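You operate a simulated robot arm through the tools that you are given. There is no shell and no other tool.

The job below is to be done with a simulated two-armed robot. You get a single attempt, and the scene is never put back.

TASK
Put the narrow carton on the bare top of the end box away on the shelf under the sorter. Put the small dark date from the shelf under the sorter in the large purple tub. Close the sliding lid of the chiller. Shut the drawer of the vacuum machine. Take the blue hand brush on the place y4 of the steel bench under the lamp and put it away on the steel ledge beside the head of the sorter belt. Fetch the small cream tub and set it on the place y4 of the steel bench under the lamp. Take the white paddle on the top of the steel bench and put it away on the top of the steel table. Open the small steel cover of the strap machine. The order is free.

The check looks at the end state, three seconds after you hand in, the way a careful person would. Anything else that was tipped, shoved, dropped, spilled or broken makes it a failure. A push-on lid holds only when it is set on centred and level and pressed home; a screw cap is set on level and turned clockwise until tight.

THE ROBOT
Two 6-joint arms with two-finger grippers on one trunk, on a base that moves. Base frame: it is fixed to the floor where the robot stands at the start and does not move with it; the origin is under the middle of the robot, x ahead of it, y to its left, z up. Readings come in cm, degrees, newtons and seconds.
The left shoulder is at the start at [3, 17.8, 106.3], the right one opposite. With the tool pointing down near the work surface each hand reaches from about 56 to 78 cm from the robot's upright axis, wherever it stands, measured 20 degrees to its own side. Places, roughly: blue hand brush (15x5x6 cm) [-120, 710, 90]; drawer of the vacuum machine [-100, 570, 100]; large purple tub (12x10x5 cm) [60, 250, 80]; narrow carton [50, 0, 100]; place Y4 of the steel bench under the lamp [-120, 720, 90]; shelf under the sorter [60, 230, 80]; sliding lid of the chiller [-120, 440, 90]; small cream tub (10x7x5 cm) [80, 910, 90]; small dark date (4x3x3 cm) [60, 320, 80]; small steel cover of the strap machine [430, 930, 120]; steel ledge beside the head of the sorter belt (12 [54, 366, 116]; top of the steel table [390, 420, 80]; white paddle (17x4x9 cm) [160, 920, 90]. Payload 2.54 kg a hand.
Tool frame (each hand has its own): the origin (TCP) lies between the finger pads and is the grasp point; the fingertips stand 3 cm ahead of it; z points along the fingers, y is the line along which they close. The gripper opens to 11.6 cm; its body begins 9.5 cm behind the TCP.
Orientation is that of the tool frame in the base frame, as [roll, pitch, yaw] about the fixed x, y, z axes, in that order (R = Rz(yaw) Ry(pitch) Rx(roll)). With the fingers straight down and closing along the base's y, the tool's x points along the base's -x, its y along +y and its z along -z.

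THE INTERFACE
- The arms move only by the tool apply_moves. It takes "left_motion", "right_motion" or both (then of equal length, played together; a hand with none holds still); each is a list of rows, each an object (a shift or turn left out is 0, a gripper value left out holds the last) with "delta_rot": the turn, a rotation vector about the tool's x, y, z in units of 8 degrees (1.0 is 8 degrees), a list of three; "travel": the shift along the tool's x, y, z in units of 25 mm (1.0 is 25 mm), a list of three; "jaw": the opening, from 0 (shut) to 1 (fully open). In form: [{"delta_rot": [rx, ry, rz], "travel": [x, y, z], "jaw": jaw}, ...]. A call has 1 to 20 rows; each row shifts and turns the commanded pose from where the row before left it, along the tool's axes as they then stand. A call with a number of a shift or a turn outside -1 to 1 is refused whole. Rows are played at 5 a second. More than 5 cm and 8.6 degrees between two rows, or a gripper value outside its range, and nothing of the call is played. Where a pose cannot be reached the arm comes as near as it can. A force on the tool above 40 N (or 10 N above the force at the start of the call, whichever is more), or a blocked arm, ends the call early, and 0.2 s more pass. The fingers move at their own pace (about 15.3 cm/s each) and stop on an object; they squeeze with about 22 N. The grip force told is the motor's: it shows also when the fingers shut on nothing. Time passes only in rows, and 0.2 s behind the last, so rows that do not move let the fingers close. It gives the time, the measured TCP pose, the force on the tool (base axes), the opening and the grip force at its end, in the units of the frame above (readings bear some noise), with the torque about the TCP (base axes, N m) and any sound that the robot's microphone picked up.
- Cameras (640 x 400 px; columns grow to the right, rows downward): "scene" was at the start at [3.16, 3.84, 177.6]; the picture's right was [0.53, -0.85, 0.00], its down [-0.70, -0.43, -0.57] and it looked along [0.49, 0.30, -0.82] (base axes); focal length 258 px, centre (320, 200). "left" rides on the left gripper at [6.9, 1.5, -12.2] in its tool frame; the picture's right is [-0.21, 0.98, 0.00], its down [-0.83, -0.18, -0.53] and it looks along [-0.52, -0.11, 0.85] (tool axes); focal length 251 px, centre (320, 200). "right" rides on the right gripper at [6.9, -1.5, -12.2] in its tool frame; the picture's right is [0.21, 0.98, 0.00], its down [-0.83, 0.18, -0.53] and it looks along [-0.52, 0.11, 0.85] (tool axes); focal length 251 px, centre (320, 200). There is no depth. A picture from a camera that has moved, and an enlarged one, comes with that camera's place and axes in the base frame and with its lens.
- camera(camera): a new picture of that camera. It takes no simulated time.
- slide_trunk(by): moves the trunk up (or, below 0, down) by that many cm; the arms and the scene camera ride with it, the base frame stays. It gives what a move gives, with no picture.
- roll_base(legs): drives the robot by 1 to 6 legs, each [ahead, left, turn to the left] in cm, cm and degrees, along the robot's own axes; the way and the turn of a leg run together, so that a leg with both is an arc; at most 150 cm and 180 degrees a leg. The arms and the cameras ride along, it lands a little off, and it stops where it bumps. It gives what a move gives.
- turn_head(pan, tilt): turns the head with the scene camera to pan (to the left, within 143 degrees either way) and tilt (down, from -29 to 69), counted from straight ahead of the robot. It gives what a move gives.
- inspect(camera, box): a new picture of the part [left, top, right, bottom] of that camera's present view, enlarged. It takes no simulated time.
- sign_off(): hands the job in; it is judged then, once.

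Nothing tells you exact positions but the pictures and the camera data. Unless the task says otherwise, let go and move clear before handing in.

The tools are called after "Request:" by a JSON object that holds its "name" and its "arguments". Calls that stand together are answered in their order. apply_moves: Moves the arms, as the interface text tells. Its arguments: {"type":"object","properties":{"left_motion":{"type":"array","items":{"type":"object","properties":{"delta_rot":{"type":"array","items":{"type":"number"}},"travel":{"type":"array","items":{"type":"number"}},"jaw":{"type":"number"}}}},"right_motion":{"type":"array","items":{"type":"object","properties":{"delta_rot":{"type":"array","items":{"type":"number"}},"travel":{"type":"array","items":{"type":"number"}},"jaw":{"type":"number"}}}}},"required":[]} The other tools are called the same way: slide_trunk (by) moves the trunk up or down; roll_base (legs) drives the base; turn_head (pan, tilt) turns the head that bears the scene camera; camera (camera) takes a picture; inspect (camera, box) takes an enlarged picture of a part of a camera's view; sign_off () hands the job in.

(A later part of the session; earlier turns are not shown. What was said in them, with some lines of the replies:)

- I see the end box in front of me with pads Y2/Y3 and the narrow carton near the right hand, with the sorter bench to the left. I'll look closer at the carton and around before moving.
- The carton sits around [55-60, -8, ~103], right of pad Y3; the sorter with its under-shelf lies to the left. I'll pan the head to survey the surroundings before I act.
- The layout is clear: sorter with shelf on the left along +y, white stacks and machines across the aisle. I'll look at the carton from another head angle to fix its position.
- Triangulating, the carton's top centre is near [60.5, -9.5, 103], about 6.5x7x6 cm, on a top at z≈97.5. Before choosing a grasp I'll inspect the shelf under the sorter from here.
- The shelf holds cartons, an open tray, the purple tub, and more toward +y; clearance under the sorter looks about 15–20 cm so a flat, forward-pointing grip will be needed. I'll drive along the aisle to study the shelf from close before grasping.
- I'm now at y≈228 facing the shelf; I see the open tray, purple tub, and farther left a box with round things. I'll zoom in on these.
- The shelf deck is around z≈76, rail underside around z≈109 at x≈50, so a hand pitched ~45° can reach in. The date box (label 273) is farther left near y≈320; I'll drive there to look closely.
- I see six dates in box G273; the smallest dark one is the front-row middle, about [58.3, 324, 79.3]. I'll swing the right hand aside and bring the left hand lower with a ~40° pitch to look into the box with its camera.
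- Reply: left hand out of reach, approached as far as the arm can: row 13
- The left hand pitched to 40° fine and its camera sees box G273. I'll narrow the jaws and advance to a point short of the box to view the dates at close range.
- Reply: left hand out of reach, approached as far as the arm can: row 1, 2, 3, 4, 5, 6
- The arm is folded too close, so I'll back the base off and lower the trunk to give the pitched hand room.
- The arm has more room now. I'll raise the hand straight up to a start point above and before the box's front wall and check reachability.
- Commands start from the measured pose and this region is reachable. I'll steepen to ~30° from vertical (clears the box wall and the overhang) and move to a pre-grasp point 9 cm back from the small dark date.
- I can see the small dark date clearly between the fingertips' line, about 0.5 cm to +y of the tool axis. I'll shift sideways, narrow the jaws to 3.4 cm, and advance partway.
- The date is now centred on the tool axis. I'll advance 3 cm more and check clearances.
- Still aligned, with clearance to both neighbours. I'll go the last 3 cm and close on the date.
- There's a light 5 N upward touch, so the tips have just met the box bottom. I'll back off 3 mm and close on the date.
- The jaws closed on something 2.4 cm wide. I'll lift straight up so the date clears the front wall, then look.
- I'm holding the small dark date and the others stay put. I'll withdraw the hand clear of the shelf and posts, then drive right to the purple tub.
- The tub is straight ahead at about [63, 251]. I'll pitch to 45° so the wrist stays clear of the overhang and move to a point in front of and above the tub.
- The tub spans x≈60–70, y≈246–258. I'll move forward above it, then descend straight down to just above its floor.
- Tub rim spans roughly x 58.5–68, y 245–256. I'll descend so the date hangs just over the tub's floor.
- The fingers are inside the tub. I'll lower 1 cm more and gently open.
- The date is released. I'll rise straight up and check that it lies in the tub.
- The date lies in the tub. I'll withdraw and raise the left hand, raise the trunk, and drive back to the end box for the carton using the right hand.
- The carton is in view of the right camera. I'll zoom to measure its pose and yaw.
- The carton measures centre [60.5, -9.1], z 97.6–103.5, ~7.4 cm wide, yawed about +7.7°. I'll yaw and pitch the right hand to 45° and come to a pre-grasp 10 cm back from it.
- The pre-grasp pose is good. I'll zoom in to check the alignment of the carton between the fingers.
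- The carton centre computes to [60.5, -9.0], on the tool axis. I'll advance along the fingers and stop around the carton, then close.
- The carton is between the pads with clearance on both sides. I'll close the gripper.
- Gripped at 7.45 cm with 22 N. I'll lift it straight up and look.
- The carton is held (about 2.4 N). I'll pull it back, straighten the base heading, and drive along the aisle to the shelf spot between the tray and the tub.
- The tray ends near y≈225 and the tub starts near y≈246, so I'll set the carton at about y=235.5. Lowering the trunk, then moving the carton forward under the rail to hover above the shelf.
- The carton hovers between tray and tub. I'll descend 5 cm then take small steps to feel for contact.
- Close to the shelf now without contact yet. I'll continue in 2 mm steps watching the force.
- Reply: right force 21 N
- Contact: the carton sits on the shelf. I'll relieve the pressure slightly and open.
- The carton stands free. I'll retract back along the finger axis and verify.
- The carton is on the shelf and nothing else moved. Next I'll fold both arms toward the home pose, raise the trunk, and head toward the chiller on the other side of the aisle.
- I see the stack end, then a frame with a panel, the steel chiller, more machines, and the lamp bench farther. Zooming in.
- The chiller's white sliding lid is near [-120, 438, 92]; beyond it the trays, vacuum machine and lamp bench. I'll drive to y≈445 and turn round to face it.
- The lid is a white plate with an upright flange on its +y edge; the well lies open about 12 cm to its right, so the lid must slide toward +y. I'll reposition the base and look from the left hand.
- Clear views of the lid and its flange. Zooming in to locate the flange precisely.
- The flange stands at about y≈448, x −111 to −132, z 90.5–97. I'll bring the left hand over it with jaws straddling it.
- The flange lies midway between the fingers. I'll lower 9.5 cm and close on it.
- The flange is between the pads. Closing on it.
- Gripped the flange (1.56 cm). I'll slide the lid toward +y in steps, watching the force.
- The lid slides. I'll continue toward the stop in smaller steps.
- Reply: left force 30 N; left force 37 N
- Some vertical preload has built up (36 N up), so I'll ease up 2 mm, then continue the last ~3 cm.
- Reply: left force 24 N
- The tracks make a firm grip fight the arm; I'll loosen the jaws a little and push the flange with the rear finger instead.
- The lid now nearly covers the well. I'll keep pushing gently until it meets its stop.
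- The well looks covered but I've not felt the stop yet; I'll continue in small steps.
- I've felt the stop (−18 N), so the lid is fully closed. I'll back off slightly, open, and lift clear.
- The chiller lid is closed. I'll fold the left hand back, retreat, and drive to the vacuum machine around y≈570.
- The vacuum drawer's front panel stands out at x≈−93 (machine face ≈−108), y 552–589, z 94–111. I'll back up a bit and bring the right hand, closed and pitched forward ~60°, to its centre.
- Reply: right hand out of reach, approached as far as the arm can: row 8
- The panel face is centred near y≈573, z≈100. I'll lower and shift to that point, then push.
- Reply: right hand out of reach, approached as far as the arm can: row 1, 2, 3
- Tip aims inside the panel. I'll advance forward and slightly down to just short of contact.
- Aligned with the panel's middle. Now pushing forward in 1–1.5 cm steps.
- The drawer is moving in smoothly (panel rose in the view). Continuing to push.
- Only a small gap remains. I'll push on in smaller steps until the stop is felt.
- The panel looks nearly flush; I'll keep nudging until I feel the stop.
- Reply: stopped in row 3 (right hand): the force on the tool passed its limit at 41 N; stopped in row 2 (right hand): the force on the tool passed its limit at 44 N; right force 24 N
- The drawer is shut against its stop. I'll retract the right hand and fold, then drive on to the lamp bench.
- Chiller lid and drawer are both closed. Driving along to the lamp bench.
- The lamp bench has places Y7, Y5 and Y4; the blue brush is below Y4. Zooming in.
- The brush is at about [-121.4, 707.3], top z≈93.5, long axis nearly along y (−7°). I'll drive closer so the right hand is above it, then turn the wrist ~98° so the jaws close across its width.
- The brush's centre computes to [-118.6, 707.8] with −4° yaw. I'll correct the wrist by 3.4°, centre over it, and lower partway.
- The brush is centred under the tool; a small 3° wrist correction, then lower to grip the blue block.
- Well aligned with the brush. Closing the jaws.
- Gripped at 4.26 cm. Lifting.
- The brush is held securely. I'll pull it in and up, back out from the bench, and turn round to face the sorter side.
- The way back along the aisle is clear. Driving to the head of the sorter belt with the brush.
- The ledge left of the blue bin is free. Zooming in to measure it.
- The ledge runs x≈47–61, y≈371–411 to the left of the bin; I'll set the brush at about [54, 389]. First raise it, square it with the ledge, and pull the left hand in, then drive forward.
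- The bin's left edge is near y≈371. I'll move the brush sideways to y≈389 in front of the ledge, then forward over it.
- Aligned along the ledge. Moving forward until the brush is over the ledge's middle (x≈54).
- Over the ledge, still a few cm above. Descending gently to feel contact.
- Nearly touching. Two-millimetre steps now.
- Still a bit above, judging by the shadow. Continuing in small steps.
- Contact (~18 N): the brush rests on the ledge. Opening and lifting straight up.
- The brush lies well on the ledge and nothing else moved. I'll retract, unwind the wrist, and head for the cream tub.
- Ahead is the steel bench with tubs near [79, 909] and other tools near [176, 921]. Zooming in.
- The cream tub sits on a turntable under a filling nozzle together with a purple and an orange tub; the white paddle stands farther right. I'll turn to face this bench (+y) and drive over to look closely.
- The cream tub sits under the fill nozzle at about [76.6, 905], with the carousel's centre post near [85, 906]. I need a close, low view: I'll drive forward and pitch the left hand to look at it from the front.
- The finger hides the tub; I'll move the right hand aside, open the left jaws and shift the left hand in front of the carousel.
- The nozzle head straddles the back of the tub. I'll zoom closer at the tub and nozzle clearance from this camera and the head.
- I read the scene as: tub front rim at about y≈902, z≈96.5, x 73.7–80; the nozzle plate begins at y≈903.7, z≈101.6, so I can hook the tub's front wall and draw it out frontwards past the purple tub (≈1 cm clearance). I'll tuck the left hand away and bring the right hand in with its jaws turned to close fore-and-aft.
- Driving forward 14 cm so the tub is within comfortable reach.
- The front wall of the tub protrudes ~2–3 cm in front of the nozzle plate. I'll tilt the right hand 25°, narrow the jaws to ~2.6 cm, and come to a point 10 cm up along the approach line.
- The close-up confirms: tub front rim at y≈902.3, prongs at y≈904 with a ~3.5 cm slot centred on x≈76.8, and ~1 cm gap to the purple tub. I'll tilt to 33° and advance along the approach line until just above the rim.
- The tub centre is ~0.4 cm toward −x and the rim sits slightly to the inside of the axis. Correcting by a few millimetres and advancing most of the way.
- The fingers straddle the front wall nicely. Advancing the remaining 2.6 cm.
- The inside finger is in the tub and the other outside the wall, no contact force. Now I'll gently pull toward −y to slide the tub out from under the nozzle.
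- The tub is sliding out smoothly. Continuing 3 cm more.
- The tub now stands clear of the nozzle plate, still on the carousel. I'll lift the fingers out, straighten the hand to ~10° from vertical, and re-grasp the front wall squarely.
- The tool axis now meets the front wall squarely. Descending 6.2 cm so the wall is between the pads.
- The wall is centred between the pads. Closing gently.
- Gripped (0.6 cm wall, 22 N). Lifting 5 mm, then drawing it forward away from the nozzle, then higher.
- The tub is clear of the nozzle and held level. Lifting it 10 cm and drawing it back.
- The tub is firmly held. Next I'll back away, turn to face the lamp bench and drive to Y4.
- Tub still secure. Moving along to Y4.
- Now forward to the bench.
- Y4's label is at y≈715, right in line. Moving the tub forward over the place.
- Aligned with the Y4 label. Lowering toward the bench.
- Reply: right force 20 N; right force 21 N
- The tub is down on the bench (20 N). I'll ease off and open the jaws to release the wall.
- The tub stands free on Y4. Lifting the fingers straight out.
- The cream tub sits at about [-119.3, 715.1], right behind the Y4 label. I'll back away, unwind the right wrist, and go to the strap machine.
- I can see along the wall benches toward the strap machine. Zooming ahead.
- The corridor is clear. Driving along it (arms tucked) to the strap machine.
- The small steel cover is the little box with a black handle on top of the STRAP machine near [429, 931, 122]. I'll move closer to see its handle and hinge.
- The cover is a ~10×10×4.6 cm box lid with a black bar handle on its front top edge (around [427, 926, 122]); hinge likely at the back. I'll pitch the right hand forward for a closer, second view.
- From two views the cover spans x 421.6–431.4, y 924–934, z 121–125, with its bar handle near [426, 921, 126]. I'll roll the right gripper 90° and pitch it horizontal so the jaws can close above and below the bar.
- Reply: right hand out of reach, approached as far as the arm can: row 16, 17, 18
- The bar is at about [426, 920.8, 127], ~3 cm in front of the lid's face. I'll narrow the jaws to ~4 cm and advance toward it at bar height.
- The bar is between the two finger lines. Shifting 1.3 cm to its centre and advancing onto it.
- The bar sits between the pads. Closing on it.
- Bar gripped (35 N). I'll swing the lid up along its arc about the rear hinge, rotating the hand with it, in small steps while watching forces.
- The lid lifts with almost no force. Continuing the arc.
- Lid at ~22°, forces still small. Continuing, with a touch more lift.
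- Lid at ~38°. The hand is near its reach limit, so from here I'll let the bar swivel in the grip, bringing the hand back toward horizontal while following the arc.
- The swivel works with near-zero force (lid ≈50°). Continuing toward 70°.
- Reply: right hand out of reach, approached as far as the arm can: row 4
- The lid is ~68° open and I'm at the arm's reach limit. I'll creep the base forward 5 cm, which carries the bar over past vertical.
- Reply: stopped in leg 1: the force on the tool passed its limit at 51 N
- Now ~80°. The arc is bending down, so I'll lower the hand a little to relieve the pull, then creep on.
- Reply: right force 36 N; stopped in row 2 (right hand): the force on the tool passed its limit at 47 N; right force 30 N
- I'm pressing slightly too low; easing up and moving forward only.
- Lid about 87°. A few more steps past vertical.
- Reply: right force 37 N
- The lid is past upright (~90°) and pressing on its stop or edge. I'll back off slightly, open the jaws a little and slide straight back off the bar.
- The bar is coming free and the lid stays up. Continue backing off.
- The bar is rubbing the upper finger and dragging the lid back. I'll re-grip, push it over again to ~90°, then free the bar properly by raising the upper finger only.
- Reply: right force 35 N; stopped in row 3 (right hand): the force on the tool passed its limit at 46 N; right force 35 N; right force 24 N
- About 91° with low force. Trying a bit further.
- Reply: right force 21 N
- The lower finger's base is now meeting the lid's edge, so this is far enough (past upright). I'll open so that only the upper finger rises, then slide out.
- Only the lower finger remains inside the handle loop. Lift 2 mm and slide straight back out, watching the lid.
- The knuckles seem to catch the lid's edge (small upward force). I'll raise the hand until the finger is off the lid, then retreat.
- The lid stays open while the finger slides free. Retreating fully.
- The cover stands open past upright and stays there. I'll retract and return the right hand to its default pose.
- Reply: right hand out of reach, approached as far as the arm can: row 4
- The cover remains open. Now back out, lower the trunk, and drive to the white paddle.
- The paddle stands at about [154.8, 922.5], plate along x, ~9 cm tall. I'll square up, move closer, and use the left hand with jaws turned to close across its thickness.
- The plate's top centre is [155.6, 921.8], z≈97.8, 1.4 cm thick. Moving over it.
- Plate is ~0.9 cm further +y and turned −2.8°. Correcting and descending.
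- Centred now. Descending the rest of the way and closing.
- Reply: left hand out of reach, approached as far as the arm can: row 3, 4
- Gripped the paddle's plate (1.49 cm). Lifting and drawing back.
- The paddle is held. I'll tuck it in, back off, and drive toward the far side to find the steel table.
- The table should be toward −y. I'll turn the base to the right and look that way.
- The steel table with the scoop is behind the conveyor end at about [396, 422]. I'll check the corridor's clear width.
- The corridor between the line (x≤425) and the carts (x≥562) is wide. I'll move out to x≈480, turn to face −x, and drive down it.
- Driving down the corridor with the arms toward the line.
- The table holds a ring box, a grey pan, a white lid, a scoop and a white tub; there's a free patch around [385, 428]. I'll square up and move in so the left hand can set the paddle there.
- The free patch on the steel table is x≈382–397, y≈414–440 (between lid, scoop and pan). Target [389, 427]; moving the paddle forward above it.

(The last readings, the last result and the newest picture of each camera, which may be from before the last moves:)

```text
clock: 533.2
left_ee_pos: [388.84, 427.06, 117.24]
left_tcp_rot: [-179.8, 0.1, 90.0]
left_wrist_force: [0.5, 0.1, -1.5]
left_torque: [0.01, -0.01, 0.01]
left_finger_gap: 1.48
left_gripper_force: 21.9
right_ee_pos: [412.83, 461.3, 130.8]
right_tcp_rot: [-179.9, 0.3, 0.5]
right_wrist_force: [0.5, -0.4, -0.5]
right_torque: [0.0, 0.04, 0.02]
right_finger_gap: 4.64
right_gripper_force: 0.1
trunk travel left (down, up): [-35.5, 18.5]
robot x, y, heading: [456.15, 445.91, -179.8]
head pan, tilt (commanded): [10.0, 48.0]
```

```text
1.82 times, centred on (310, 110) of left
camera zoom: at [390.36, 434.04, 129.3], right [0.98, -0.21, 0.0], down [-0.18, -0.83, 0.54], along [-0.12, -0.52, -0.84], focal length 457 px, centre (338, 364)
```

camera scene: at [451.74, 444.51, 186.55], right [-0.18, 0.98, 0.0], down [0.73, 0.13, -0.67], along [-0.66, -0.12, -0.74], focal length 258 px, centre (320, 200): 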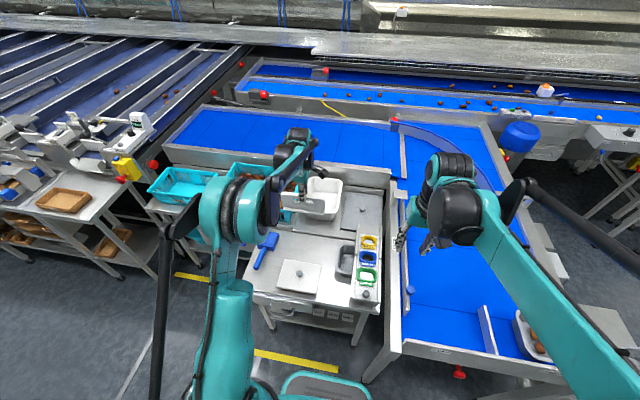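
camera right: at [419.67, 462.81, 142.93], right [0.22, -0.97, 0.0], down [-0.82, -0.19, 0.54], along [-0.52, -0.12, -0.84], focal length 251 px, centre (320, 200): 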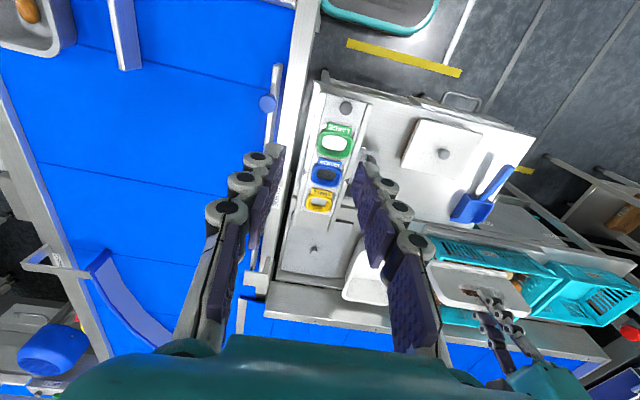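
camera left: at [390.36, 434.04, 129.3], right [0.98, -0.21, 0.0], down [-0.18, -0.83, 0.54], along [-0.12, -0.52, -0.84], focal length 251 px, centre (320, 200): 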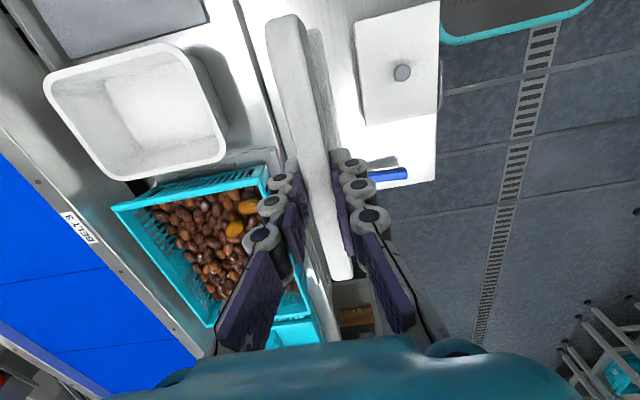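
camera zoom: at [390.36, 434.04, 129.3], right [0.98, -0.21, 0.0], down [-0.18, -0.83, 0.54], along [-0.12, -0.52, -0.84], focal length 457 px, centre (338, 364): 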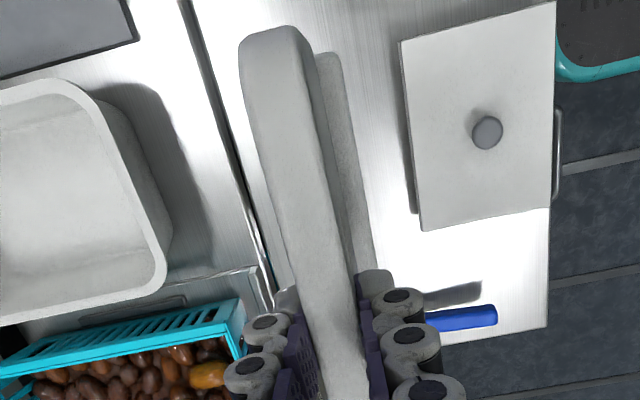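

The free patch directly below is clear: seam behind, lid in front, scoop and pan to the sides. Descending.

Request:
{"name": "apply_moves", "arguments": {"left_motion": [{"travel": [0, 0, 0.9]}, {"travel": [0, 0, 0.9]}, {"travel": [0, 0, 0.9]}, {"travel": [0, 0, 0.9]}, {"travel": [0, 0, 0.9]}, {"travel": [0, 0, 0.9]}, {"travel": [0, 0, 0.9]}, {"travel": [0, 0, 0.9]}, {}]}}

Request:
{"name": "inspect", "arguments": {"camera": "scene", "box": [230, 180, 400, 330]}}

Request:
{"name": "inspect", "arguments": {"camera": "left", "box": [160, 0, 460, 220]}}

```text
clock: 535.2
left_ee_pos: [389.02, 427.02, 99.28]
left_tcp_rot: [-179.9, 0.0, 89.9]
left_wrist_force: [-0.1, 1.1, -1.3]
left_torque: [0.02, 0.0, 0.0]
left_finger_gap: 1.48
left_gripper_force: 21.9
right_ee_pos: [412.69, 461.32, 130.58]
right_tcp_rot: [-179.8, 0.2, 0.6]
right_wrist_force: [-0.2, 0.0, -0.7]
right_torque: [0.01, -0.02, 0.02]
right_finger_gap: 4.64
right_gripper_force: 0.1
trunk travel left (down, up): [-35.5, 18.5]
robot x, y, heading: [456.21, 445.84, -180.0]
head pan, tilt (commanded): [10.0, 48.0]
```

```text
2.67 times, centred on (315, 255) of scene
camera zoom: at [451.67, 444.5, 186.55], right [-0.18, 0.98, 0.0], down [0.73, 0.13, -0.67], along [-0.66, -0.12, -0.74], focal length 689 px, centre (333, 53)
```

zoom: 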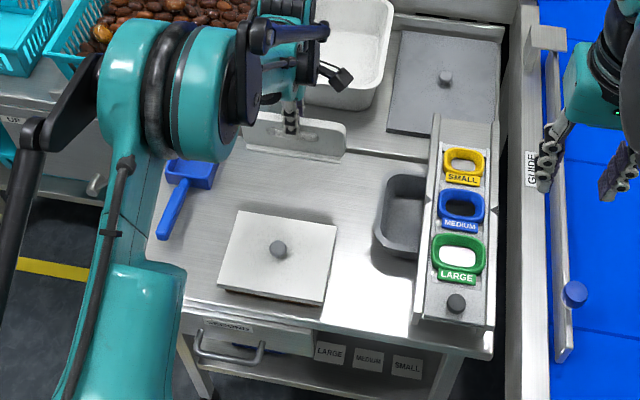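

```text
1.82 times, centred on (310, 110) of left
camera zoom: at [390.58, 434.03, 111.46], right [0.98, -0.21, 0.0], down [-0.18, -0.83, 0.53], along [-0.12, -0.52, -0.84], focal length 457 px, centre (338, 364)
```

zoom: 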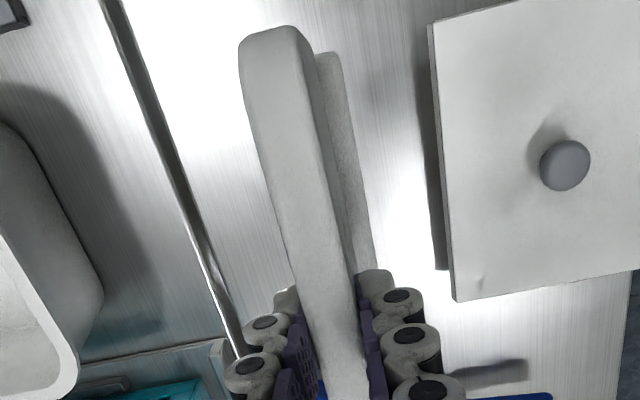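

Well placed between the seam and the lid. Continuing down, then in small steps until contact.

Request:
{"name": "apply_moves", "arguments": {"left_motion": [{"travel": [0, 0, 0.7]}, {"travel": [0, 0, 0.7]}, {"travel": [0, 0, 0.6]}, {}]}}

Request:
{"name": "apply_moves", "arguments": {"left_motion": [{"travel": [0, 0, 0.2]}, {"travel": [0, 0, 0.2]}, {}]}}

Request:
{"name": "inspect", "arguments": {"camera": "scene", "box": [270, 190, 370, 270]}}

```text
clock: 536.2
left_ee_pos: [389.04, 426.91, 94.33]
left_tcp_rot: [-179.8, 0.0, 90.0]
left_wrist_force: [0.2, -0.2, -1.5]
left_torque: [0.02, -0.04, 0.03]
left_finger_gap: 1.48
left_gripper_force: 21.8
right_ee_pos: [412.72, 461.33, 130.69]
right_tcp_rot: [-179.8, 0.1, 0.5]
right_wrist_force: [-0.1, 0.0, -0.2]
right_torque: [0.02, 0.04, 0.02]
right_finger_gap: 4.63
right_gripper_force: 0.0
trunk travel left (down, up): [-35.5, 18.5]
robot x, y, heading: [456.49, 446.12, -179.8]
head pan, tilt (commanded): [10.0, 48.0]
```

```text
clock: 537.0
left_ee_pos: [388.98, 427.02, 93.23]
left_tcp_rot: [-179.8, -0.1, 90.0]
left_wrist_force: [0.0, 0.2, -1.2]
left_torque: [0.0, 0.0, 0.01]
left_finger_gap: 1.51
left_gripper_force: 21.9
right_ee_pos: [412.66, 461.32, 130.73]
right_tcp_rot: [-179.8, 0.0, 0.5]
right_wrist_force: [0.1, 0.1, -0.1]
right_torque: [0.0, 0.03, -0.01]
right_finger_gap: 4.67
right_gripper_force: 0.0
trunk travel left (down, up): [-35.5, 18.5]
robot x, y, heading: [455.99, 445.5, -179.6]
head pan, tilt (commanded): [10.0, 48.0]
```

```text
5.00 times, centred on (320, 230) of scene
camera zoom: at [451.63, 444.51, 186.55], right [-0.18, 0.98, 0.0], down [0.73, 0.13, -0.67], along [-0.66, -0.12, -0.74], focal length 1292 px, centre (320, 50)
```

zoom: 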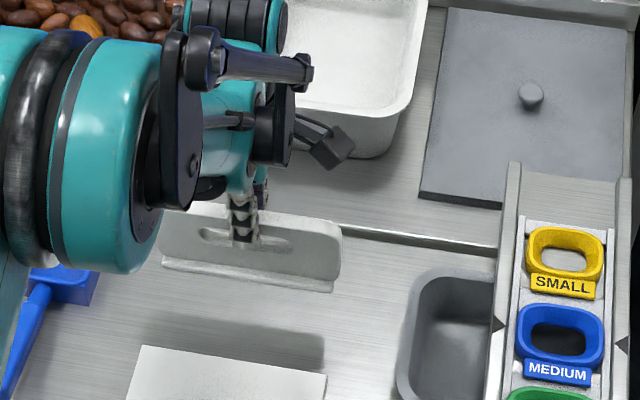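

Request:
{"name": "apply_moves", "arguments": {"left_motion": [{"travel": [0, 0, 0.2]}, {"travel": [0, 0, 0.2]}, {"travel": [0, 0, 0.2]}, {}]}}

Request:
{"name": "apply_moves", "arguments": {"left_motion": [{"travel": [0, 0, 0.16]}, {"travel": [0, 0, 0.16]}, {}]}}

Request:
{"name": "inspect", "arguments": {"camera": "scene", "box": [270, 190, 370, 270]}}

```text
clock: 538.0
left_ee_pos: [388.84, 426.88, 91.73]
left_tcp_rot: [-179.8, 0.1, 89.9]
left_wrist_force: [0.0, -0.4, -2.3]
left_torque: [0.0, 0.0, 0.0]
left_finger_gap: 1.5
left_gripper_force: 21.9
right_ee_pos: [412.7, 461.29, 130.68]
right_tcp_rot: [-179.8, 0.2, 0.5]
right_wrist_force: [0.6, 0.5, -0.8]
right_torque: [0.02, -0.02, 0.0]
right_finger_gap: 4.67
right_gripper_force: 0.1
trunk travel left (down, up): [-35.5, 18.5]
robot x, y, heading: [456.64, 445.9, -179.6]
head pan, tilt (commanded): [10.0, 48.0]
```

```text
clock: 538.8
left_ee_pos: [389.03, 427.02, 91.11]
left_tcp_rot: [-179.8, -0.1, 90.0]
left_wrist_force: [0.1, -0.1, -2.0]
left_torque: [0.0, 0.01, 0.02]
left_finger_gap: 1.49
left_gripper_force: 22.3
right_ee_pos: [412.7, 461.35, 130.66]
right_tcp_rot: [-179.7, 0.1, 0.5]
right_wrist_force: [-0.1, 0.1, 0.6]
right_torque: [-0.01, -0.04, 0.01]
right_finger_gap: 4.63
right_gripper_force: 0.0
trunk travel left (down, up): [-35.5, 18.5]
robot x, y, heading: [456.21, 446.01, -179.8]
head pan, tilt (commanded): [10.0, 48.0]
```

```text
5.00 times, centred on (320, 230) of scene
camera zoom: at [451.62, 444.5, 186.55], right [-0.18, 0.98, 0.0], down [0.73, 0.13, -0.67], along [-0.66, -0.12, -0.74], focal length 1292 px, centre (320, 50)
```

zoom: 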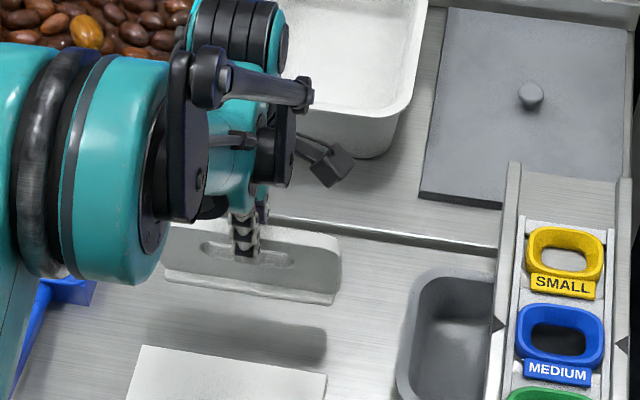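

Request:
{"name": "apply_moves", "arguments": {"left_motion": [{"travel": [0, 0, 0.2]}, {"travel": [0, 0, 0.2]}, {"travel": [0, 0, 0.2]}, {}]}}

Request:
{"name": "apply_moves", "arguments": {"left_motion": [{"travel": [0, 0, 0.16]}, {"travel": [0, 0, 0.16]}, {}]}}

Request:
{"name": "inspect", "arguments": {"camera": "scene", "box": [270, 190, 370, 270]}}

```text
clock: 539.8
left_ee_pos: [389.03, 426.9, 89.57]
left_tcp_rot: [-179.8, 0.0, 89.9]
left_wrist_force: [-0.2, 0.1, -1.3]
left_torque: [0.04, 0.01, 0.04]
left_finger_gap: 1.51
left_gripper_force: 22.4
right_ee_pos: [412.66, 461.35, 130.69]
right_tcp_rot: [-179.8, 0.1, 0.5]
right_wrist_force: [-0.2, -0.6, -0.4]
right_torque: [-0.01, -0.01, -0.03]
right_finger_gap: 4.63
right_gripper_force: 0.0
trunk travel left (down, up): [-35.5, 18.5]
robot x, y, heading: [456.32, 446.15, -179.9]
head pan, tilt (commanded): [10.0, 48.0]
```

```text
clock: 540.6
left_ee_pos: [389.06, 426.87, 88.68]
left_tcp_rot: [-179.8, 0.1, 90.0]
left_wrist_force: [0.3, -0.5, -1.5]
left_torque: [0.01, 0.04, -0.01]
left_finger_gap: 1.49
left_gripper_force: 21.7
right_ee_pos: [412.74, 461.36, 130.59]
right_tcp_rot: [-179.8, 0.2, 0.5]
right_wrist_force: [0.6, -0.5, -0.1]
right_torque: [0.0, -0.03, -0.01]
right_finger_gap: 4.63
right_gripper_force: 0.1
trunk travel left (down, up): [-35.5, 18.5]
robot x, y, heading: [456.27, 445.85, -180.0]
head pan, tilt (commanded): [10.0, 48.0]
```

```text
5.00 times, centred on (320, 230) of scene
camera zoom: at [451.62, 444.5, 186.55], right [-0.18, 0.98, 0.0], down [0.73, 0.13, -0.67], along [-0.66, -0.12, -0.74], focal length 1292 px, centre (320, 50)
```

zoom: 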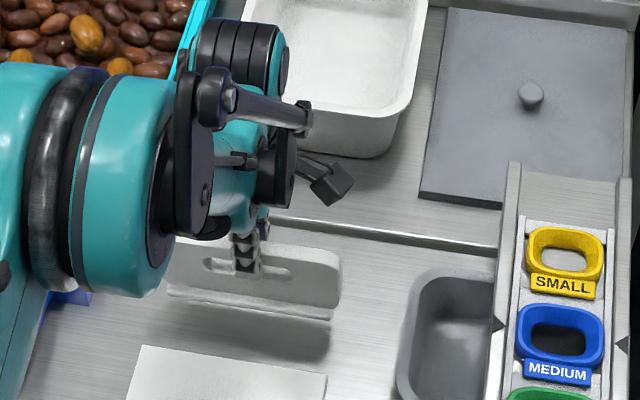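

Request:
{"name": "apply_moves", "arguments": {"left_motion": [{"travel": [0, 0, 0.2]}, {"travel": [0, 0, 0.2]}, {}]}}

Request:
{"name": "apply_moves", "arguments": {"left_motion": [{"travel": [0, 0, 0.16]}, {}]}}

Request:
{"name": "apply_moves", "arguments": {"left_motion": [{"travel": [0, 0, 0.16]}, {}]}}

Request:
{"name": "inspect", "arguments": {"camera": "scene", "box": [270, 190, 370, 270]}}

```text
clock: 541.4
left_ee_pos: [388.98, 427.15, 87.65]
left_tcp_rot: [-179.8, 0.0, 90.0]
left_wrist_force: [0.1, 0.9, -1.4]
left_torque: [-0.01, -0.03, -0.02]
left_finger_gap: 1.51
left_gripper_force: 22.1
right_ee_pos: [412.76, 461.4, 130.56]
right_tcp_rot: [-179.9, 0.1, 0.5]
right_wrist_force: [-0.6, 0.4, 0.5]
right_torque: [-0.02, -0.01, 0.0]
right_finger_gap: 4.64
right_gripper_force: 0.0
trunk travel left (down, up): [-35.5, 18.5]
robot x, y, heading: [456.19, 445.91, -179.9]
head pan, tilt (commanded): [10.0, 48.0]
```

```text
clock: 542.0
left_ee_pos: [389.02, 427.07, 87.2]
left_tcp_rot: [-179.8, -0.1, 90.0]
left_wrist_force: [0.3, 0.2, -1.3]
left_torque: [0.0, 0.02, -0.03]
left_finger_gap: 1.47
left_gripper_force: 22.0
right_ee_pos: [412.78, 461.33, 130.74]
right_tcp_rot: [-179.8, 0.1, 0.5]
right_wrist_force: [0.9, 0.4, -0.4]
right_torque: [-0.01, -0.01, 0.04]
right_finger_gap: 4.65
right_gripper_force: 0.0
trunk travel left (down, up): [-35.5, 18.5]
robot x, y, heading: [456.46, 445.6, -180.1]
head pan, tilt (commanded): [10.0, 48.0]
```

```text
clock: 542.6
left_ee_pos: [389.04, 427.11, 86.94]
left_tcp_rot: [-179.8, 0.0, 90.0]
left_wrist_force: [-0.2, 0.4, -1.6]
left_torque: [-0.02, 0.02, -0.02]
left_finger_gap: 1.5
left_gripper_force: 22.4
right_ee_pos: [412.68, 461.29, 130.67]
right_tcp_rot: [-179.7, 0.0, 0.5]
right_wrist_force: [0.2, 0.3, -0.1]
right_torque: [0.0, -0.02, 0.0]
right_finger_gap: 4.64
right_gripper_force: 0.1
trunk travel left (down, up): [-35.5, 18.5]
robot x, y, heading: [456.9, 446.1, -179.9]
head pan, tilt (commanded): [10.0, 48.0]
```

```text
5.00 times, centred on (320, 230) of scene
camera zoom: at [451.64, 444.51, 186.55], right [-0.18, 0.98, 0.0], down [0.73, 0.13, -0.67], along [-0.66, -0.12, -0.74], focal length 1292 px, centre (320, 50)
```

zoom: 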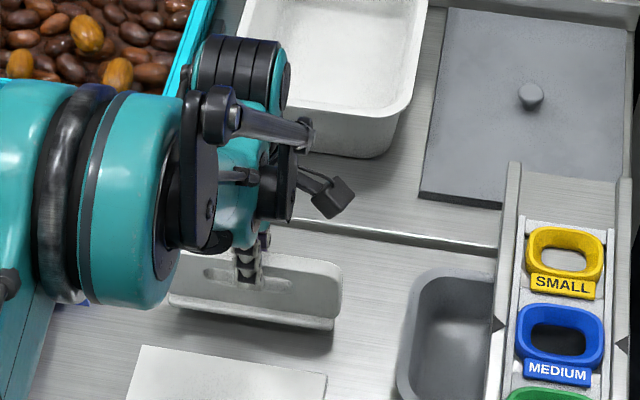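

Request:
{"name": "apply_moves", "arguments": {"left_motion": [{"travel": [0, 0, 0.16]}, {}]}}

Request:
{"name": "apply_moves", "arguments": {"left_motion": [{"travel": [0, 0, 0.16]}, {}]}}

Request:
{"name": "apply_moves", "arguments": {"left_motion": [{"travel": [0, 0, 0.16]}, {}]}}

Request:
{"name": "inspect", "arguments": {"camera": "scene", "box": [270, 190, 370, 270]}}

```text
clock: 543.2
left_ee_pos: [388.94, 426.97, 86.44]
left_tcp_rot: [-179.8, 0.1, 89.9]
left_wrist_force: [0.8, 0.7, -1.5]
left_torque: [-0.01, 0.01, -0.01]
left_finger_gap: 1.52
left_gripper_force: 22.0
right_ee_pos: [412.72, 461.37, 130.67]
right_tcp_rot: [-179.8, 0.2, 0.5]
right_wrist_force: [0.3, -0.1, -0.6]
right_torque: [-0.04, 0.02, 0.01]
right_finger_gap: 4.64
right_gripper_force: 0.0
trunk travel left (down, up): [-35.5, 18.5]
robot x, y, heading: [456.45, 445.82, -180.1]
head pan, tilt (commanded): [10.0, 48.0]
```

```text
clock: 543.8
left_ee_pos: [389.1, 427.04, 86.15]
left_tcp_rot: [-179.9, 0.0, 89.9]
left_wrist_force: [-0.4, -0.3, -1.5]
left_torque: [-0.01, -0.02, -0.03]
left_finger_gap: 1.51
left_gripper_force: 21.9
right_ee_pos: [412.74, 461.32, 130.73]
right_tcp_rot: [-179.9, 0.1, 0.6]
right_wrist_force: [0.9, -0.8, -0.4]
right_torque: [0.02, 0.01, -0.01]
right_finger_gap: 4.65
right_gripper_force: 0.1
trunk travel left (down, up): [-35.5, 18.5]
robot x, y, heading: [456.47, 445.8, -180.0]
head pan, tilt (commanded): [10.0, 48.0]
```

```text
clock: 544.4
left_ee_pos: [389.05, 426.94, 85.63]
left_tcp_rot: [-179.9, 0.0, 90.0]
left_wrist_force: [0.8, -0.3, -1.1]
left_torque: [0.02, 0.01, -0.03]
left_finger_gap: 1.5
left_gripper_force: 21.9
right_ee_pos: [412.73, 461.33, 130.74]
right_tcp_rot: [-179.8, 0.1, 0.4]
right_wrist_force: [-0.5, -0.8, 0.5]
right_torque: [0.0, -0.04, 0.01]
right_finger_gap: 4.65
right_gripper_force: 0.1
trunk travel left (down, up): [-35.5, 18.5]
robot x, y, heading: [457.05, 445.62, -179.8]
head pan, tilt (commanded): [10.0, 48.0]
```

```text
5.00 times, centred on (320, 230) of scene
camera zoom: at [451.63, 444.51, 186.55], right [-0.18, 0.98, 0.0], down [0.73, 0.13, -0.67], along [-0.66, -0.12, -0.74], focal length 1292 px, centre (320, 50)
```

zoom: 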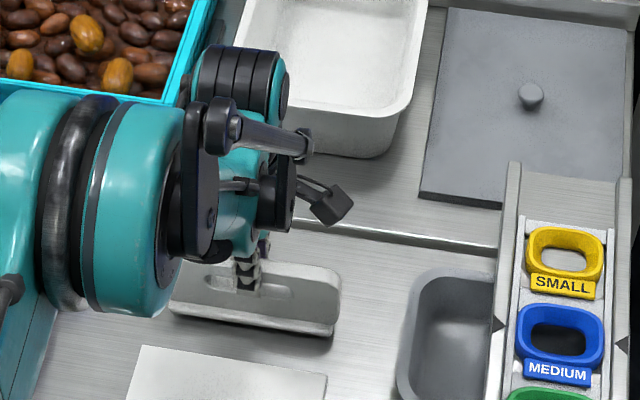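

Request:
{"name": "apply_moves", "arguments": {"left_motion": [{"travel": [0, 0, 0.1]}, {}]}}

Request:
{"name": "apply_moves", "arguments": {"left_motion": [{"travel": [0, 0, 0.1]}, {}]}}

Request:
{"name": "apply_moves", "arguments": {"left_motion": [{"travel": [0, 0, 0.1]}, {}]}}

Request:
{"name": "apply_moves", "arguments": {"left_motion": [{"travel": [0, 0, 0.1]}, {}]}}

```text
clock: 545.0
left_ee_pos: [388.99, 426.97, 85.46]
left_tcp_rot: [-179.8, 0.0, 90.0]
left_wrist_force: [0.3, -0.2, -1.8]
left_torque: [0.06, 0.0, -0.02]
left_finger_gap: 1.49
left_gripper_force: 22.0
right_ee_pos: [412.62, 461.41, 130.67]
right_tcp_rot: [-179.8, 0.1, 0.5]
right_wrist_force: [-0.8, 0.7, -0.8]
right_torque: [-0.03, -0.02, -0.01]
right_finger_gap: 4.65
right_gripper_force: 0.1
trunk travel left (down, up): [-35.5, 18.5]
robot x, y, heading: [456.49, 445.7, -180.0]
head pan, tilt (commanded): [10.0, 48.0]
```

```text
clock: 545.6
left_ee_pos: [389.11, 426.83, 85.26]
left_tcp_rot: [-179.8, 0.0, 90.0]
left_wrist_force: [-0.9, -0.2, -1.9]
left_torque: [-0.03, 0.02, -0.01]
left_finger_gap: 1.47
left_gripper_force: 21.8
right_ee_pos: [412.76, 461.36, 130.75]
right_tcp_rot: [-179.7, 0.0, 0.5]
right_wrist_force: [-0.4, -0.1, 0.1]
right_torque: [-0.03, -0.01, -0.01]
right_finger_gap: 4.63
right_gripper_force: 0.1
trunk travel left (down, up): [-35.5, 18.5]
robot x, y, heading: [456.48, 445.85, -179.8]
head pan, tilt (commanded): [10.0, 48.0]
```

```text
clock: 546.2
left_ee_pos: [389.04, 426.89, 85.01]
left_tcp_rot: [-179.8, 0.0, 90.0]
left_wrist_force: [-0.4, 0.2, -1.4]
left_torque: [0.02, 0.0, 0.02]
left_finger_gap: 1.49
left_gripper_force: 21.8
right_ee_pos: [412.65, 461.27, 130.71]
right_tcp_rot: [-179.7, 0.2, 0.5]
right_wrist_force: [0.4, -0.3, -0.6]
right_torque: [0.0, -0.01, 0.01]
right_finger_gap: 4.65
right_gripper_force: 0.1
trunk travel left (down, up): [-35.5, 18.5]
robot x, y, heading: [456.94, 445.55, -180.0]
head pan, tilt (commanded): [10.0, 48.0]
```

```text
clock: 546.8
left_ee_pos: [388.89, 426.97, 84.73]
left_tcp_rot: [-179.8, 0.0, 90.1]
left_wrist_force: [-0.7, -1.1, -1.7]
left_torque: [0.01, -0.01, 0.03]
left_finger_gap: 1.49
left_gripper_force: 22.4
right_ee_pos: [412.65, 461.38, 130.74]
right_tcp_rot: [-179.7, 0.1, 0.5]
right_wrist_force: [0.2, 0.0, 0.9]
right_torque: [0.04, -0.01, 0.01]
right_finger_gap: 4.64
right_gripper_force: 0.1
trunk travel left (down, up): [-35.5, 18.5]
robot x, y, heading: [456.66, 445.97, -179.8]
head pan, tilt (commanded): [10.0, 48.0]
```

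Request:
{"name": "inspect", "arguments": {"camera": "scene", "box": [280, 210, 350, 270]}}

Request:
{"name": "inspect", "arguments": {"camera": "left", "box": [160, 0, 460, 220]}}

Request:
{"name": "apply_moves", "arguments": {"left_motion": [{"travel": [0, 0, 0.1]}, {}]}}

Request:
{"name": "apply_moves", "arguments": {"left_motion": [{"travel": [0, 0, 0.1]}, {}]}}

```text
6.67 times, centred on (315, 240) of scene
camera zoom: at [451.63, 444.51, 186.55], right [-0.18, 0.98, 0.0], down [0.73, 0.13, -0.67], along [-0.66, -0.12, -0.74], focal length 1723 px, centre (353, -67)
```

zoom: 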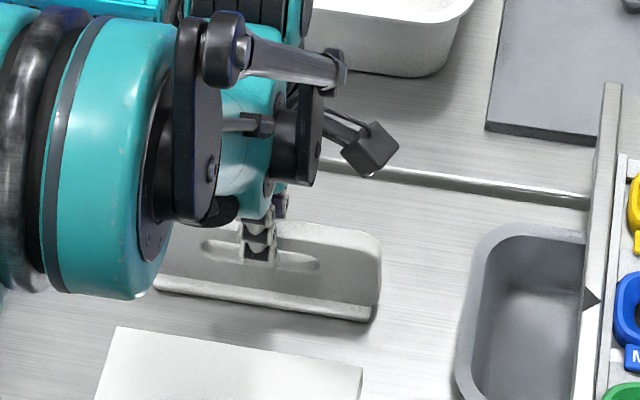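

```text
1.82 times, centred on (310, 110) of left
camera zoom: at [390.52, 434.0, 96.86], right [0.98, -0.21, 0.0], down [-0.18, -0.83, 0.53], along [-0.12, -0.52, -0.84], focal length 457 px, centre (338, 364)
```

zoom: 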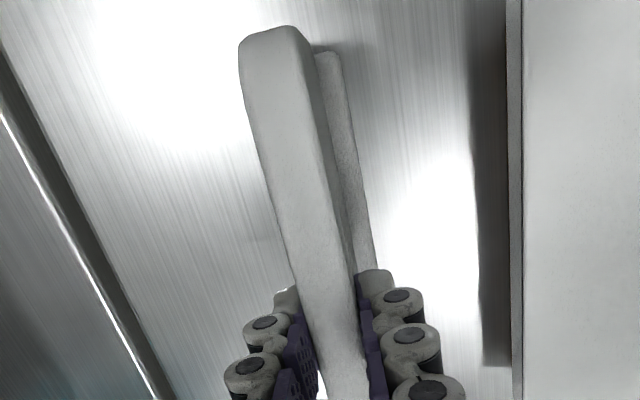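

```text
clock: 547.4
left_ee_pos: [389.11, 427.15, 84.61]
left_tcp_rot: [-179.7, 0.0, 89.9]
left_wrist_force: [-3.2, 1.0, 12.8]
left_torque: [0.08, 0.06, -0.02]
left_finger_gap: 1.51
left_gripper_force: 22.0
right_ee_pos: [412.86, 461.31, 130.78]
right_tcp_rot: [-179.8, 0.2, 0.5]
right_wrist_force: [0.8, 0.3, -0.9]
right_torque: [-0.03, 0.02, 0.02]
right_finger_gap: 4.64
right_gripper_force: 0.0
trunk travel left (down, up): [-35.5, 18.5]
robot x, y, heading: [456.68, 445.89, -180.0]
head pan, tilt (commanded): [10.0, 48.0]
```

```text
clock: 548.0
left_ee_pos: [388.92, 427.0, 84.35]
left_tcp_rot: [-179.7, 0.1, 90.0]
left_wrist_force: [-4.5, 1.0, 19.5]
left_torque: [0.04, 0.07, -0.01]
left_finger_gap: 1.46
left_gripper_force: 22.2
right_ee_pos: [412.96, 461.49, 130.75]
right_tcp_rot: [-179.9, 0.2, 0.4]
right_wrist_force: [-0.3, 0.0, 0.4]
right_torque: [0.0, -0.03, 0.02]
right_finger_gap: 4.65
right_gripper_force: 0.0
trunk travel left (down, up): [-35.5, 18.5]
robot x, y, heading: [455.99, 445.9, -180.3]
head pan, tilt (commanded): [10.0, 48.0]
```

Contact (≈19 N). Easing off and opening slowly so the paddle stands on its base.

Request:
{"name": "apply_moves", "arguments": {"left_motion": [{"travel": [0, 0, -0.06]}, {"jaw": 0.16}, {"jaw": 0.2}, {"jaw": 0.25}, {"jaw": 0.32}, {}]}}

Request:
{"name": "inspect", "arguments": {"camera": "left", "box": [160, 0, 460, 220]}}

Request:
{"name": "inspect", "arguments": {"camera": "scene", "box": [280, 210, 350, 270]}}

```text
clock: 549.4
left_ee_pos: [388.97, 427.03, 84.29]
left_tcp_rot: [-179.8, 0.0, 89.9]
left_wrist_force: [-0.7, 0.6, 0.1]
left_torque: [-0.03, -0.03, 0.0]
left_finger_gap: 3.71
left_gripper_force: 0.1
right_ee_pos: [412.77, 461.25, 130.69]
right_tcp_rot: [-179.8, 0.1, 0.5]
right_wrist_force: [0.6, 0.3, -0.2]
right_torque: [0.01, -0.01, 0.02]
right_finger_gap: 4.62
right_gripper_force: 0.0
trunk travel left (down, up): [-35.5, 18.5]
robot x, y, heading: [456.37, 445.96, -179.8]
head pan, tilt (commanded): [10.0, 48.0]
```

```text
1.82 times, centred on (310, 110) of left
camera zoom: at [390.47, 433.95, 96.49], right [0.98, -0.21, 0.0], down [-0.18, -0.83, 0.53], along [-0.12, -0.52, -0.84], focal length 457 px, centre (338, 364)
```

zoom: 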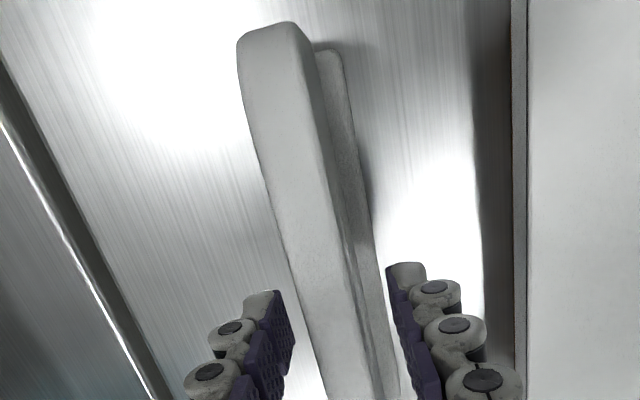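

```text
6.67 times, centred on (315, 240) of scene
camera zoom: at [451.62, 444.5, 186.55], right [-0.18, 0.98, 0.0], down [0.73, 0.13, -0.67], along [-0.66, -0.12, -0.74], focal length 1723 px, centre (353, -67)
```

zoom: 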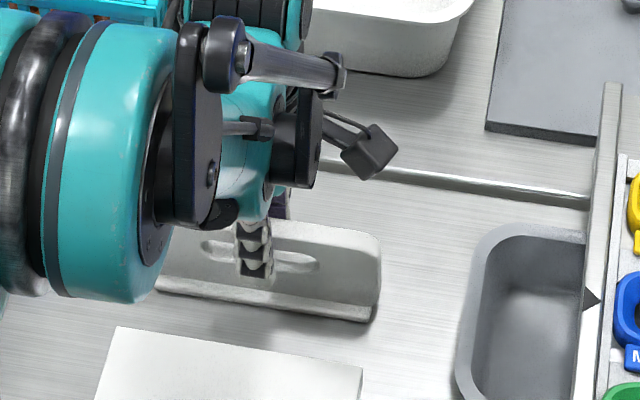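

The paddle stands by itself. Lifting the fingers straight up and clear.

Request:
{"name": "apply_moves", "arguments": {"left_motion": [{"travel": [0, 0, -0.4]}, {"travel": [0, 0, -0.8]}, {"travel": [0, 0, -0.9]}, {"travel": [0, 0, -0.9]}, {"travel": [0, 0, -0.9]}, {"travel": [0, 0, -0.9]}, {"travel": [0, 0, -0.9]}, {"travel": [0, 0, -0.9]}, {"travel": [0, 0, -0.9]}, {"travel": [0, 0.9, -0.9]}, {"travel": [0, 0.9, -0.9]}, {"travel": [0, 0.9, 0]}, {"travel": [0, 0.9, 0]}, {"travel": [0, 0.9, 0]}, {"travel": [0, 0.9, 0]}, {"travel": [0, 0.9, 0]}, {"travel": [0, 0.9, 0]}, {"travel": [0, 0.9, 0]}, {"travel": [0, 0.9, 0]}]}}

Request:
{"name": "camera", "arguments": {"camera": "scene"}}

Request:
{"name": "inspect", "arguments": {"camera": "scene", "box": [230, 180, 400, 330]}}

```text
clock: 553.4
left_ee_pos: [411.66, 427.17, 107.38]
left_tcp_rot: [-179.7, 0.0, 90.1]
left_wrist_force: [-0.3, -0.1, 0.0]
left_torque: [0.03, 0.01, 0.01]
left_finger_gap: 3.7
left_gripper_force: 0.0
right_ee_pos: [412.81, 461.35, 130.68]
right_tcp_rot: [-179.9, 0.2, 0.5]
right_wrist_force: [0.4, -0.1, 0.7]
right_torque: [-0.01, 0.01, 0.0]
right_finger_gap: 4.64
right_gripper_force: 0.0
trunk travel left (down, up): [-35.5, 18.5]
robot x, y, heading: [456.86, 445.61, -179.9]
head pan, tilt (commanded): [10.0, 48.0]
```

```text
taken
camera scene: at [451.76, 444.52, 186.55], right [-0.18, 0.98, 0.0], down [0.73, 0.13, -0.67], along [-0.66, -0.12, -0.74], focal length 258 px, centre (320, 200)
```

scene: 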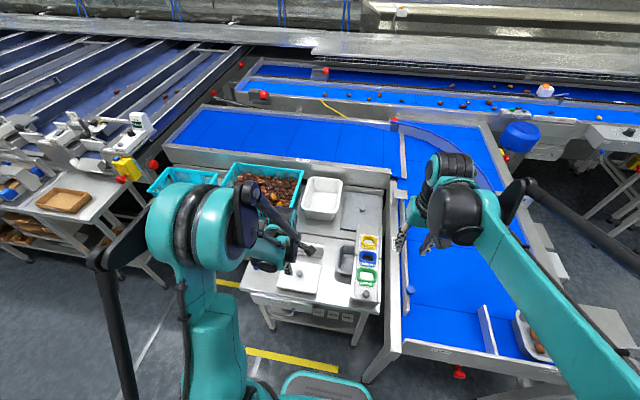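

```text
2.67 times, centred on (315, 255) of scene
camera zoom: at [451.76, 444.52, 186.55], right [-0.18, 0.98, 0.0], down [0.73, 0.13, -0.67], along [-0.66, -0.12, -0.74], focal length 689 px, centre (333, 53)
```

zoom: 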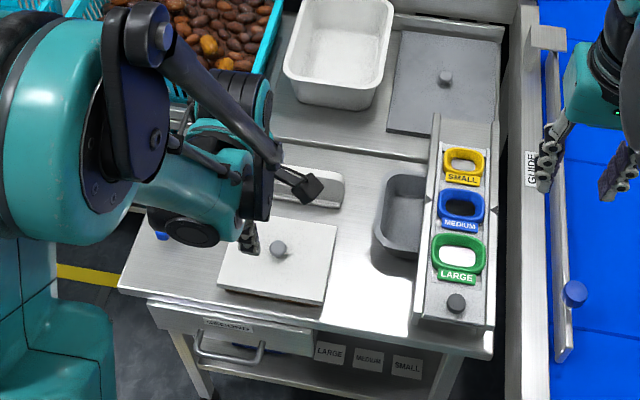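

Backing away to view the result.

Request:
{"name": "roll_base", "arguments": {"legs": [[-28, 0, 0]]}}

Request:
{"name": "apply_moves", "arguments": {"left_motion": [{"travel": [0, 0, -0.9]}, {"travel": [0, 0, -0.9]}, {"travel": [-0.9, 0, -0.5]}, {"travel": [-0.9, 0, 0]}, {"travel": [-0.9, 0, 0]}, {"travel": [-0.9, 0, 0]}, {"travel": [-0.9, 0, 0]}, {}]}}

Request:
{"name": "turn_head", "arguments": {"pan": 8, "tilt": 38}}

Request:
{"name": "camera", "arguments": {"camera": "scene"}}

Request:
{"name": "inspect", "arguments": {"camera": "scene", "box": [220, 150, 420, 300]}}

```text
clock: 555.3
left_ee_pos: [439.44, 426.95, 107.34]
left_tcp_rot: [-179.8, 0.0, 90.6]
left_wrist_force: [0.6, 0.1, 0.2]
left_torque: [-0.01, 0.01, 0.02]
left_finger_gap: 3.72
left_gripper_force: 0.1
right_ee_pos: [440.38, 461.04, 130.81]
right_tcp_rot: [-179.9, 0.3, 1.1]
right_wrist_force: [-0.3, -0.1, 0.1]
right_torque: [-0.02, 0.01, 0.0]
right_finger_gap: 4.63
right_gripper_force: 0.1
trunk travel left (down, up): [-35.5, 18.5]
robot x, y, heading: [484.32, 446.04, -179.2]
head pan, tilt (commanded): [10.0, 48.0]
```

```text
clock: 557.1
left_ee_pos: [439.58, 415.58, 113.27]
left_tcp_rot: [-179.8, 0.1, 90.6]
left_wrist_force: [0.0, 0.1, 0.1]
left_torque: [0.01, 0.02, 0.01]
left_finger_gap: 3.7
left_gripper_force: 0.0
right_ee_pos: [440.38, 461.09, 130.66]
right_tcp_rot: [-179.7, 0.2, 1.2]
right_wrist_force: [0.8, -0.8, -0.3]
right_torque: [-0.03, 0.0, -0.01]
right_finger_gap: 4.64
right_gripper_force: 0.0
trunk travel left (down, up): [-35.5, 18.5]
robot x, y, heading: [484.17, 446.04, -179.6]
head pan, tilt (commanded): [10.0, 48.0]
```

```text
clock: 557.9
left_ee_pos: [439.49, 415.47, 113.19]
left_tcp_rot: [-179.8, 0.0, 90.5]
left_wrist_force: [0.3, 0.8, 0.4]
left_torque: [-0.01, 0.01, -0.01]
left_finger_gap: 3.69
left_gripper_force: 0.0
right_ee_pos: [440.48, 461.2, 130.73]
right_tcp_rot: [-179.9, 0.2, 1.1]
right_wrist_force: [-0.5, 0.2, -0.3]
right_torque: [0.04, -0.03, 0.02]
right_finger_gap: 4.65
right_gripper_force: 0.2
trunk travel left (down, up): [-35.5, 18.5]
robot x, y, heading: [483.98, 446.09, -179.2]
head pan, tilt (commanded): [8.0, 38.0]
```

```text
taken
camera scene: at [478.68, 444.8, 187.99], right [-0.15, 0.99, 0.0], down [0.61, 0.09, -0.79], along [-0.78, -0.12, -0.62], focal length 258 px, centre (320, 200)
```

scene: 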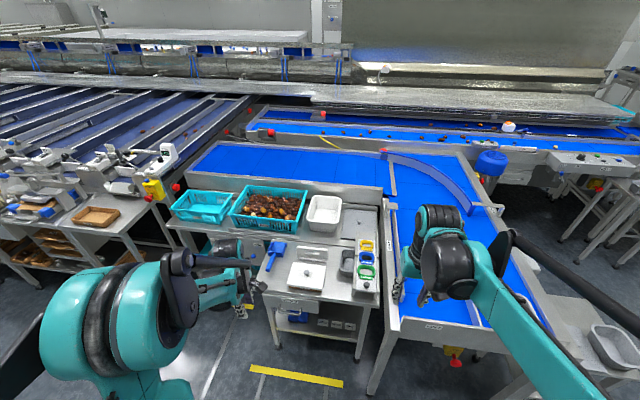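

```text
2.67 times, centred on (320, 225) of scene
camera zoom: at [478.68, 444.8, 187.99], right [-0.15, 0.99, 0.0], down [0.61, 0.09, -0.79], along [-0.78, -0.12, -0.62], focal length 689 px, centre (320, 133)
```

zoom: 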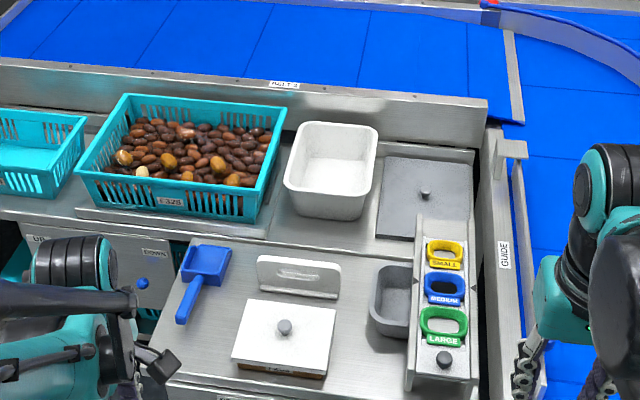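

The paddle stands on the steel table with the neighbours untouched. I'll make a last long-range check of the strap machine's cover.

Request:
{"name": "turn_head", "arguments": {"pan": -84, "tilt": 8}}

Request:
{"name": "camera", "arguments": {"camera": "scene"}}

Request:
{"name": "inspect", "arguments": {"camera": "scene", "box": [280, 170, 360, 220]}}

```text
clock: 559.5
left_ee_pos: [439.42, 415.5, 113.2]
left_tcp_rot: [-179.8, 0.0, 90.6]
left_wrist_force: [0.2, 0.1, 0.0]
left_torque: [0.0, -0.02, -0.01]
left_finger_gap: 3.71
left_gripper_force: 0.1
right_ee_pos: [440.33, 461.02, 130.65]
right_tcp_rot: [-179.8, 0.2, 1.0]
right_wrist_force: [0.2, -1.1, 0.6]
right_torque: [-0.01, 0.02, 0.0]
right_finger_gap: 4.64
right_gripper_force: 0.0
trunk travel left (down, up): [-35.5, 18.5]
robot x, y, heading: [484.26, 445.89, -179.2]
head pan, tilt (commanded): [-84.0, 8.0]
```

```text
taken
camera scene: at [486.12, 455.33, 192.79], right [0.99, 0.12, 0.0], down [0.02, -0.14, -0.99], along [-0.12, 0.98, -0.14], focal length 258 px, centre (320, 200)
```

scene: 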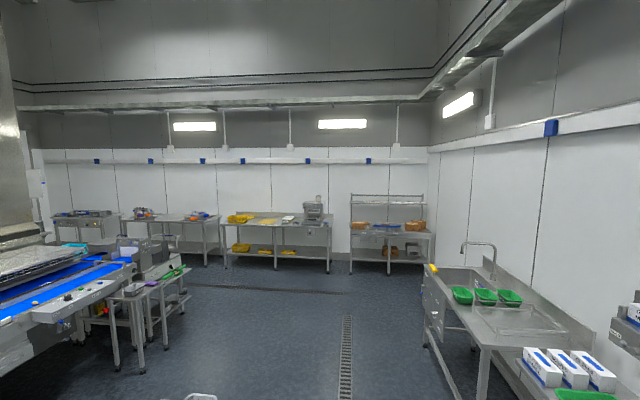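

```text
8.00 times, centred on (320, 195) of scene
camera zoom: at [486.12, 455.33, 192.79], right [0.99, 0.12, 0.0], down [0.02, -0.14, -0.99], along [-0.12, 0.98, -0.14], focal length 2067 px, centre (320, 240)
```

zoom: 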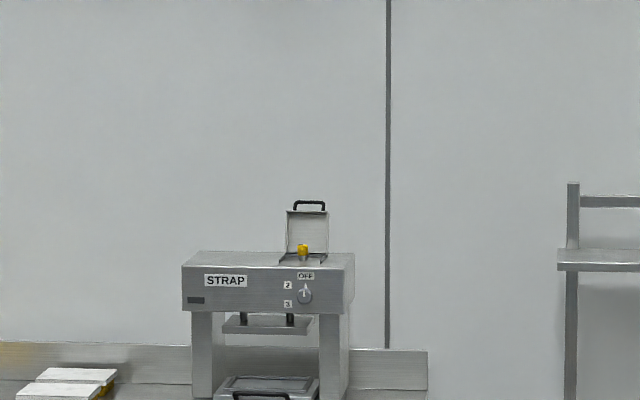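

The strap machine's cover is still open and all eight jobs are in their end states, with both hands empty and clear. Handing in.

Request:
{"name": "sign_off", "arguments": {}}

```text
The job is handed in.
```

I finished all eight jobs and handed in with both hands empty and clear. I only rechecked the paddle and the strap machine's cover just before handing in; the others I checked as I finished each one.

| Job | End state |
|---|---|
| Narrow carton (J703) | On the shelf under the sorter, between the open tray and the large purple tub |
| Small dark date | In the large purple tub; it came from the middle of the front row in box G273 |
| Chiller lid | Slid closed against its stop |
| Vacuum drawer | Pushed shut against its stop |
| Blue hand brush | On the steel ledge beside the head of the sorter belt, bristles down, left of the blue bin |
| Small cream tub | On place Y4, in line with its label |
| White paddle | Standing on the steel table between the scoop, the white lid and the grey pan |
| Strap machine cover | Open past upright; it fell closed once partway, so I opened it again and it has stayed open since |

The cream tub was under the filling nozzle on the turntable. I slid it out from the front and did not turn the turntable. I saw nothing else tipped or moved.
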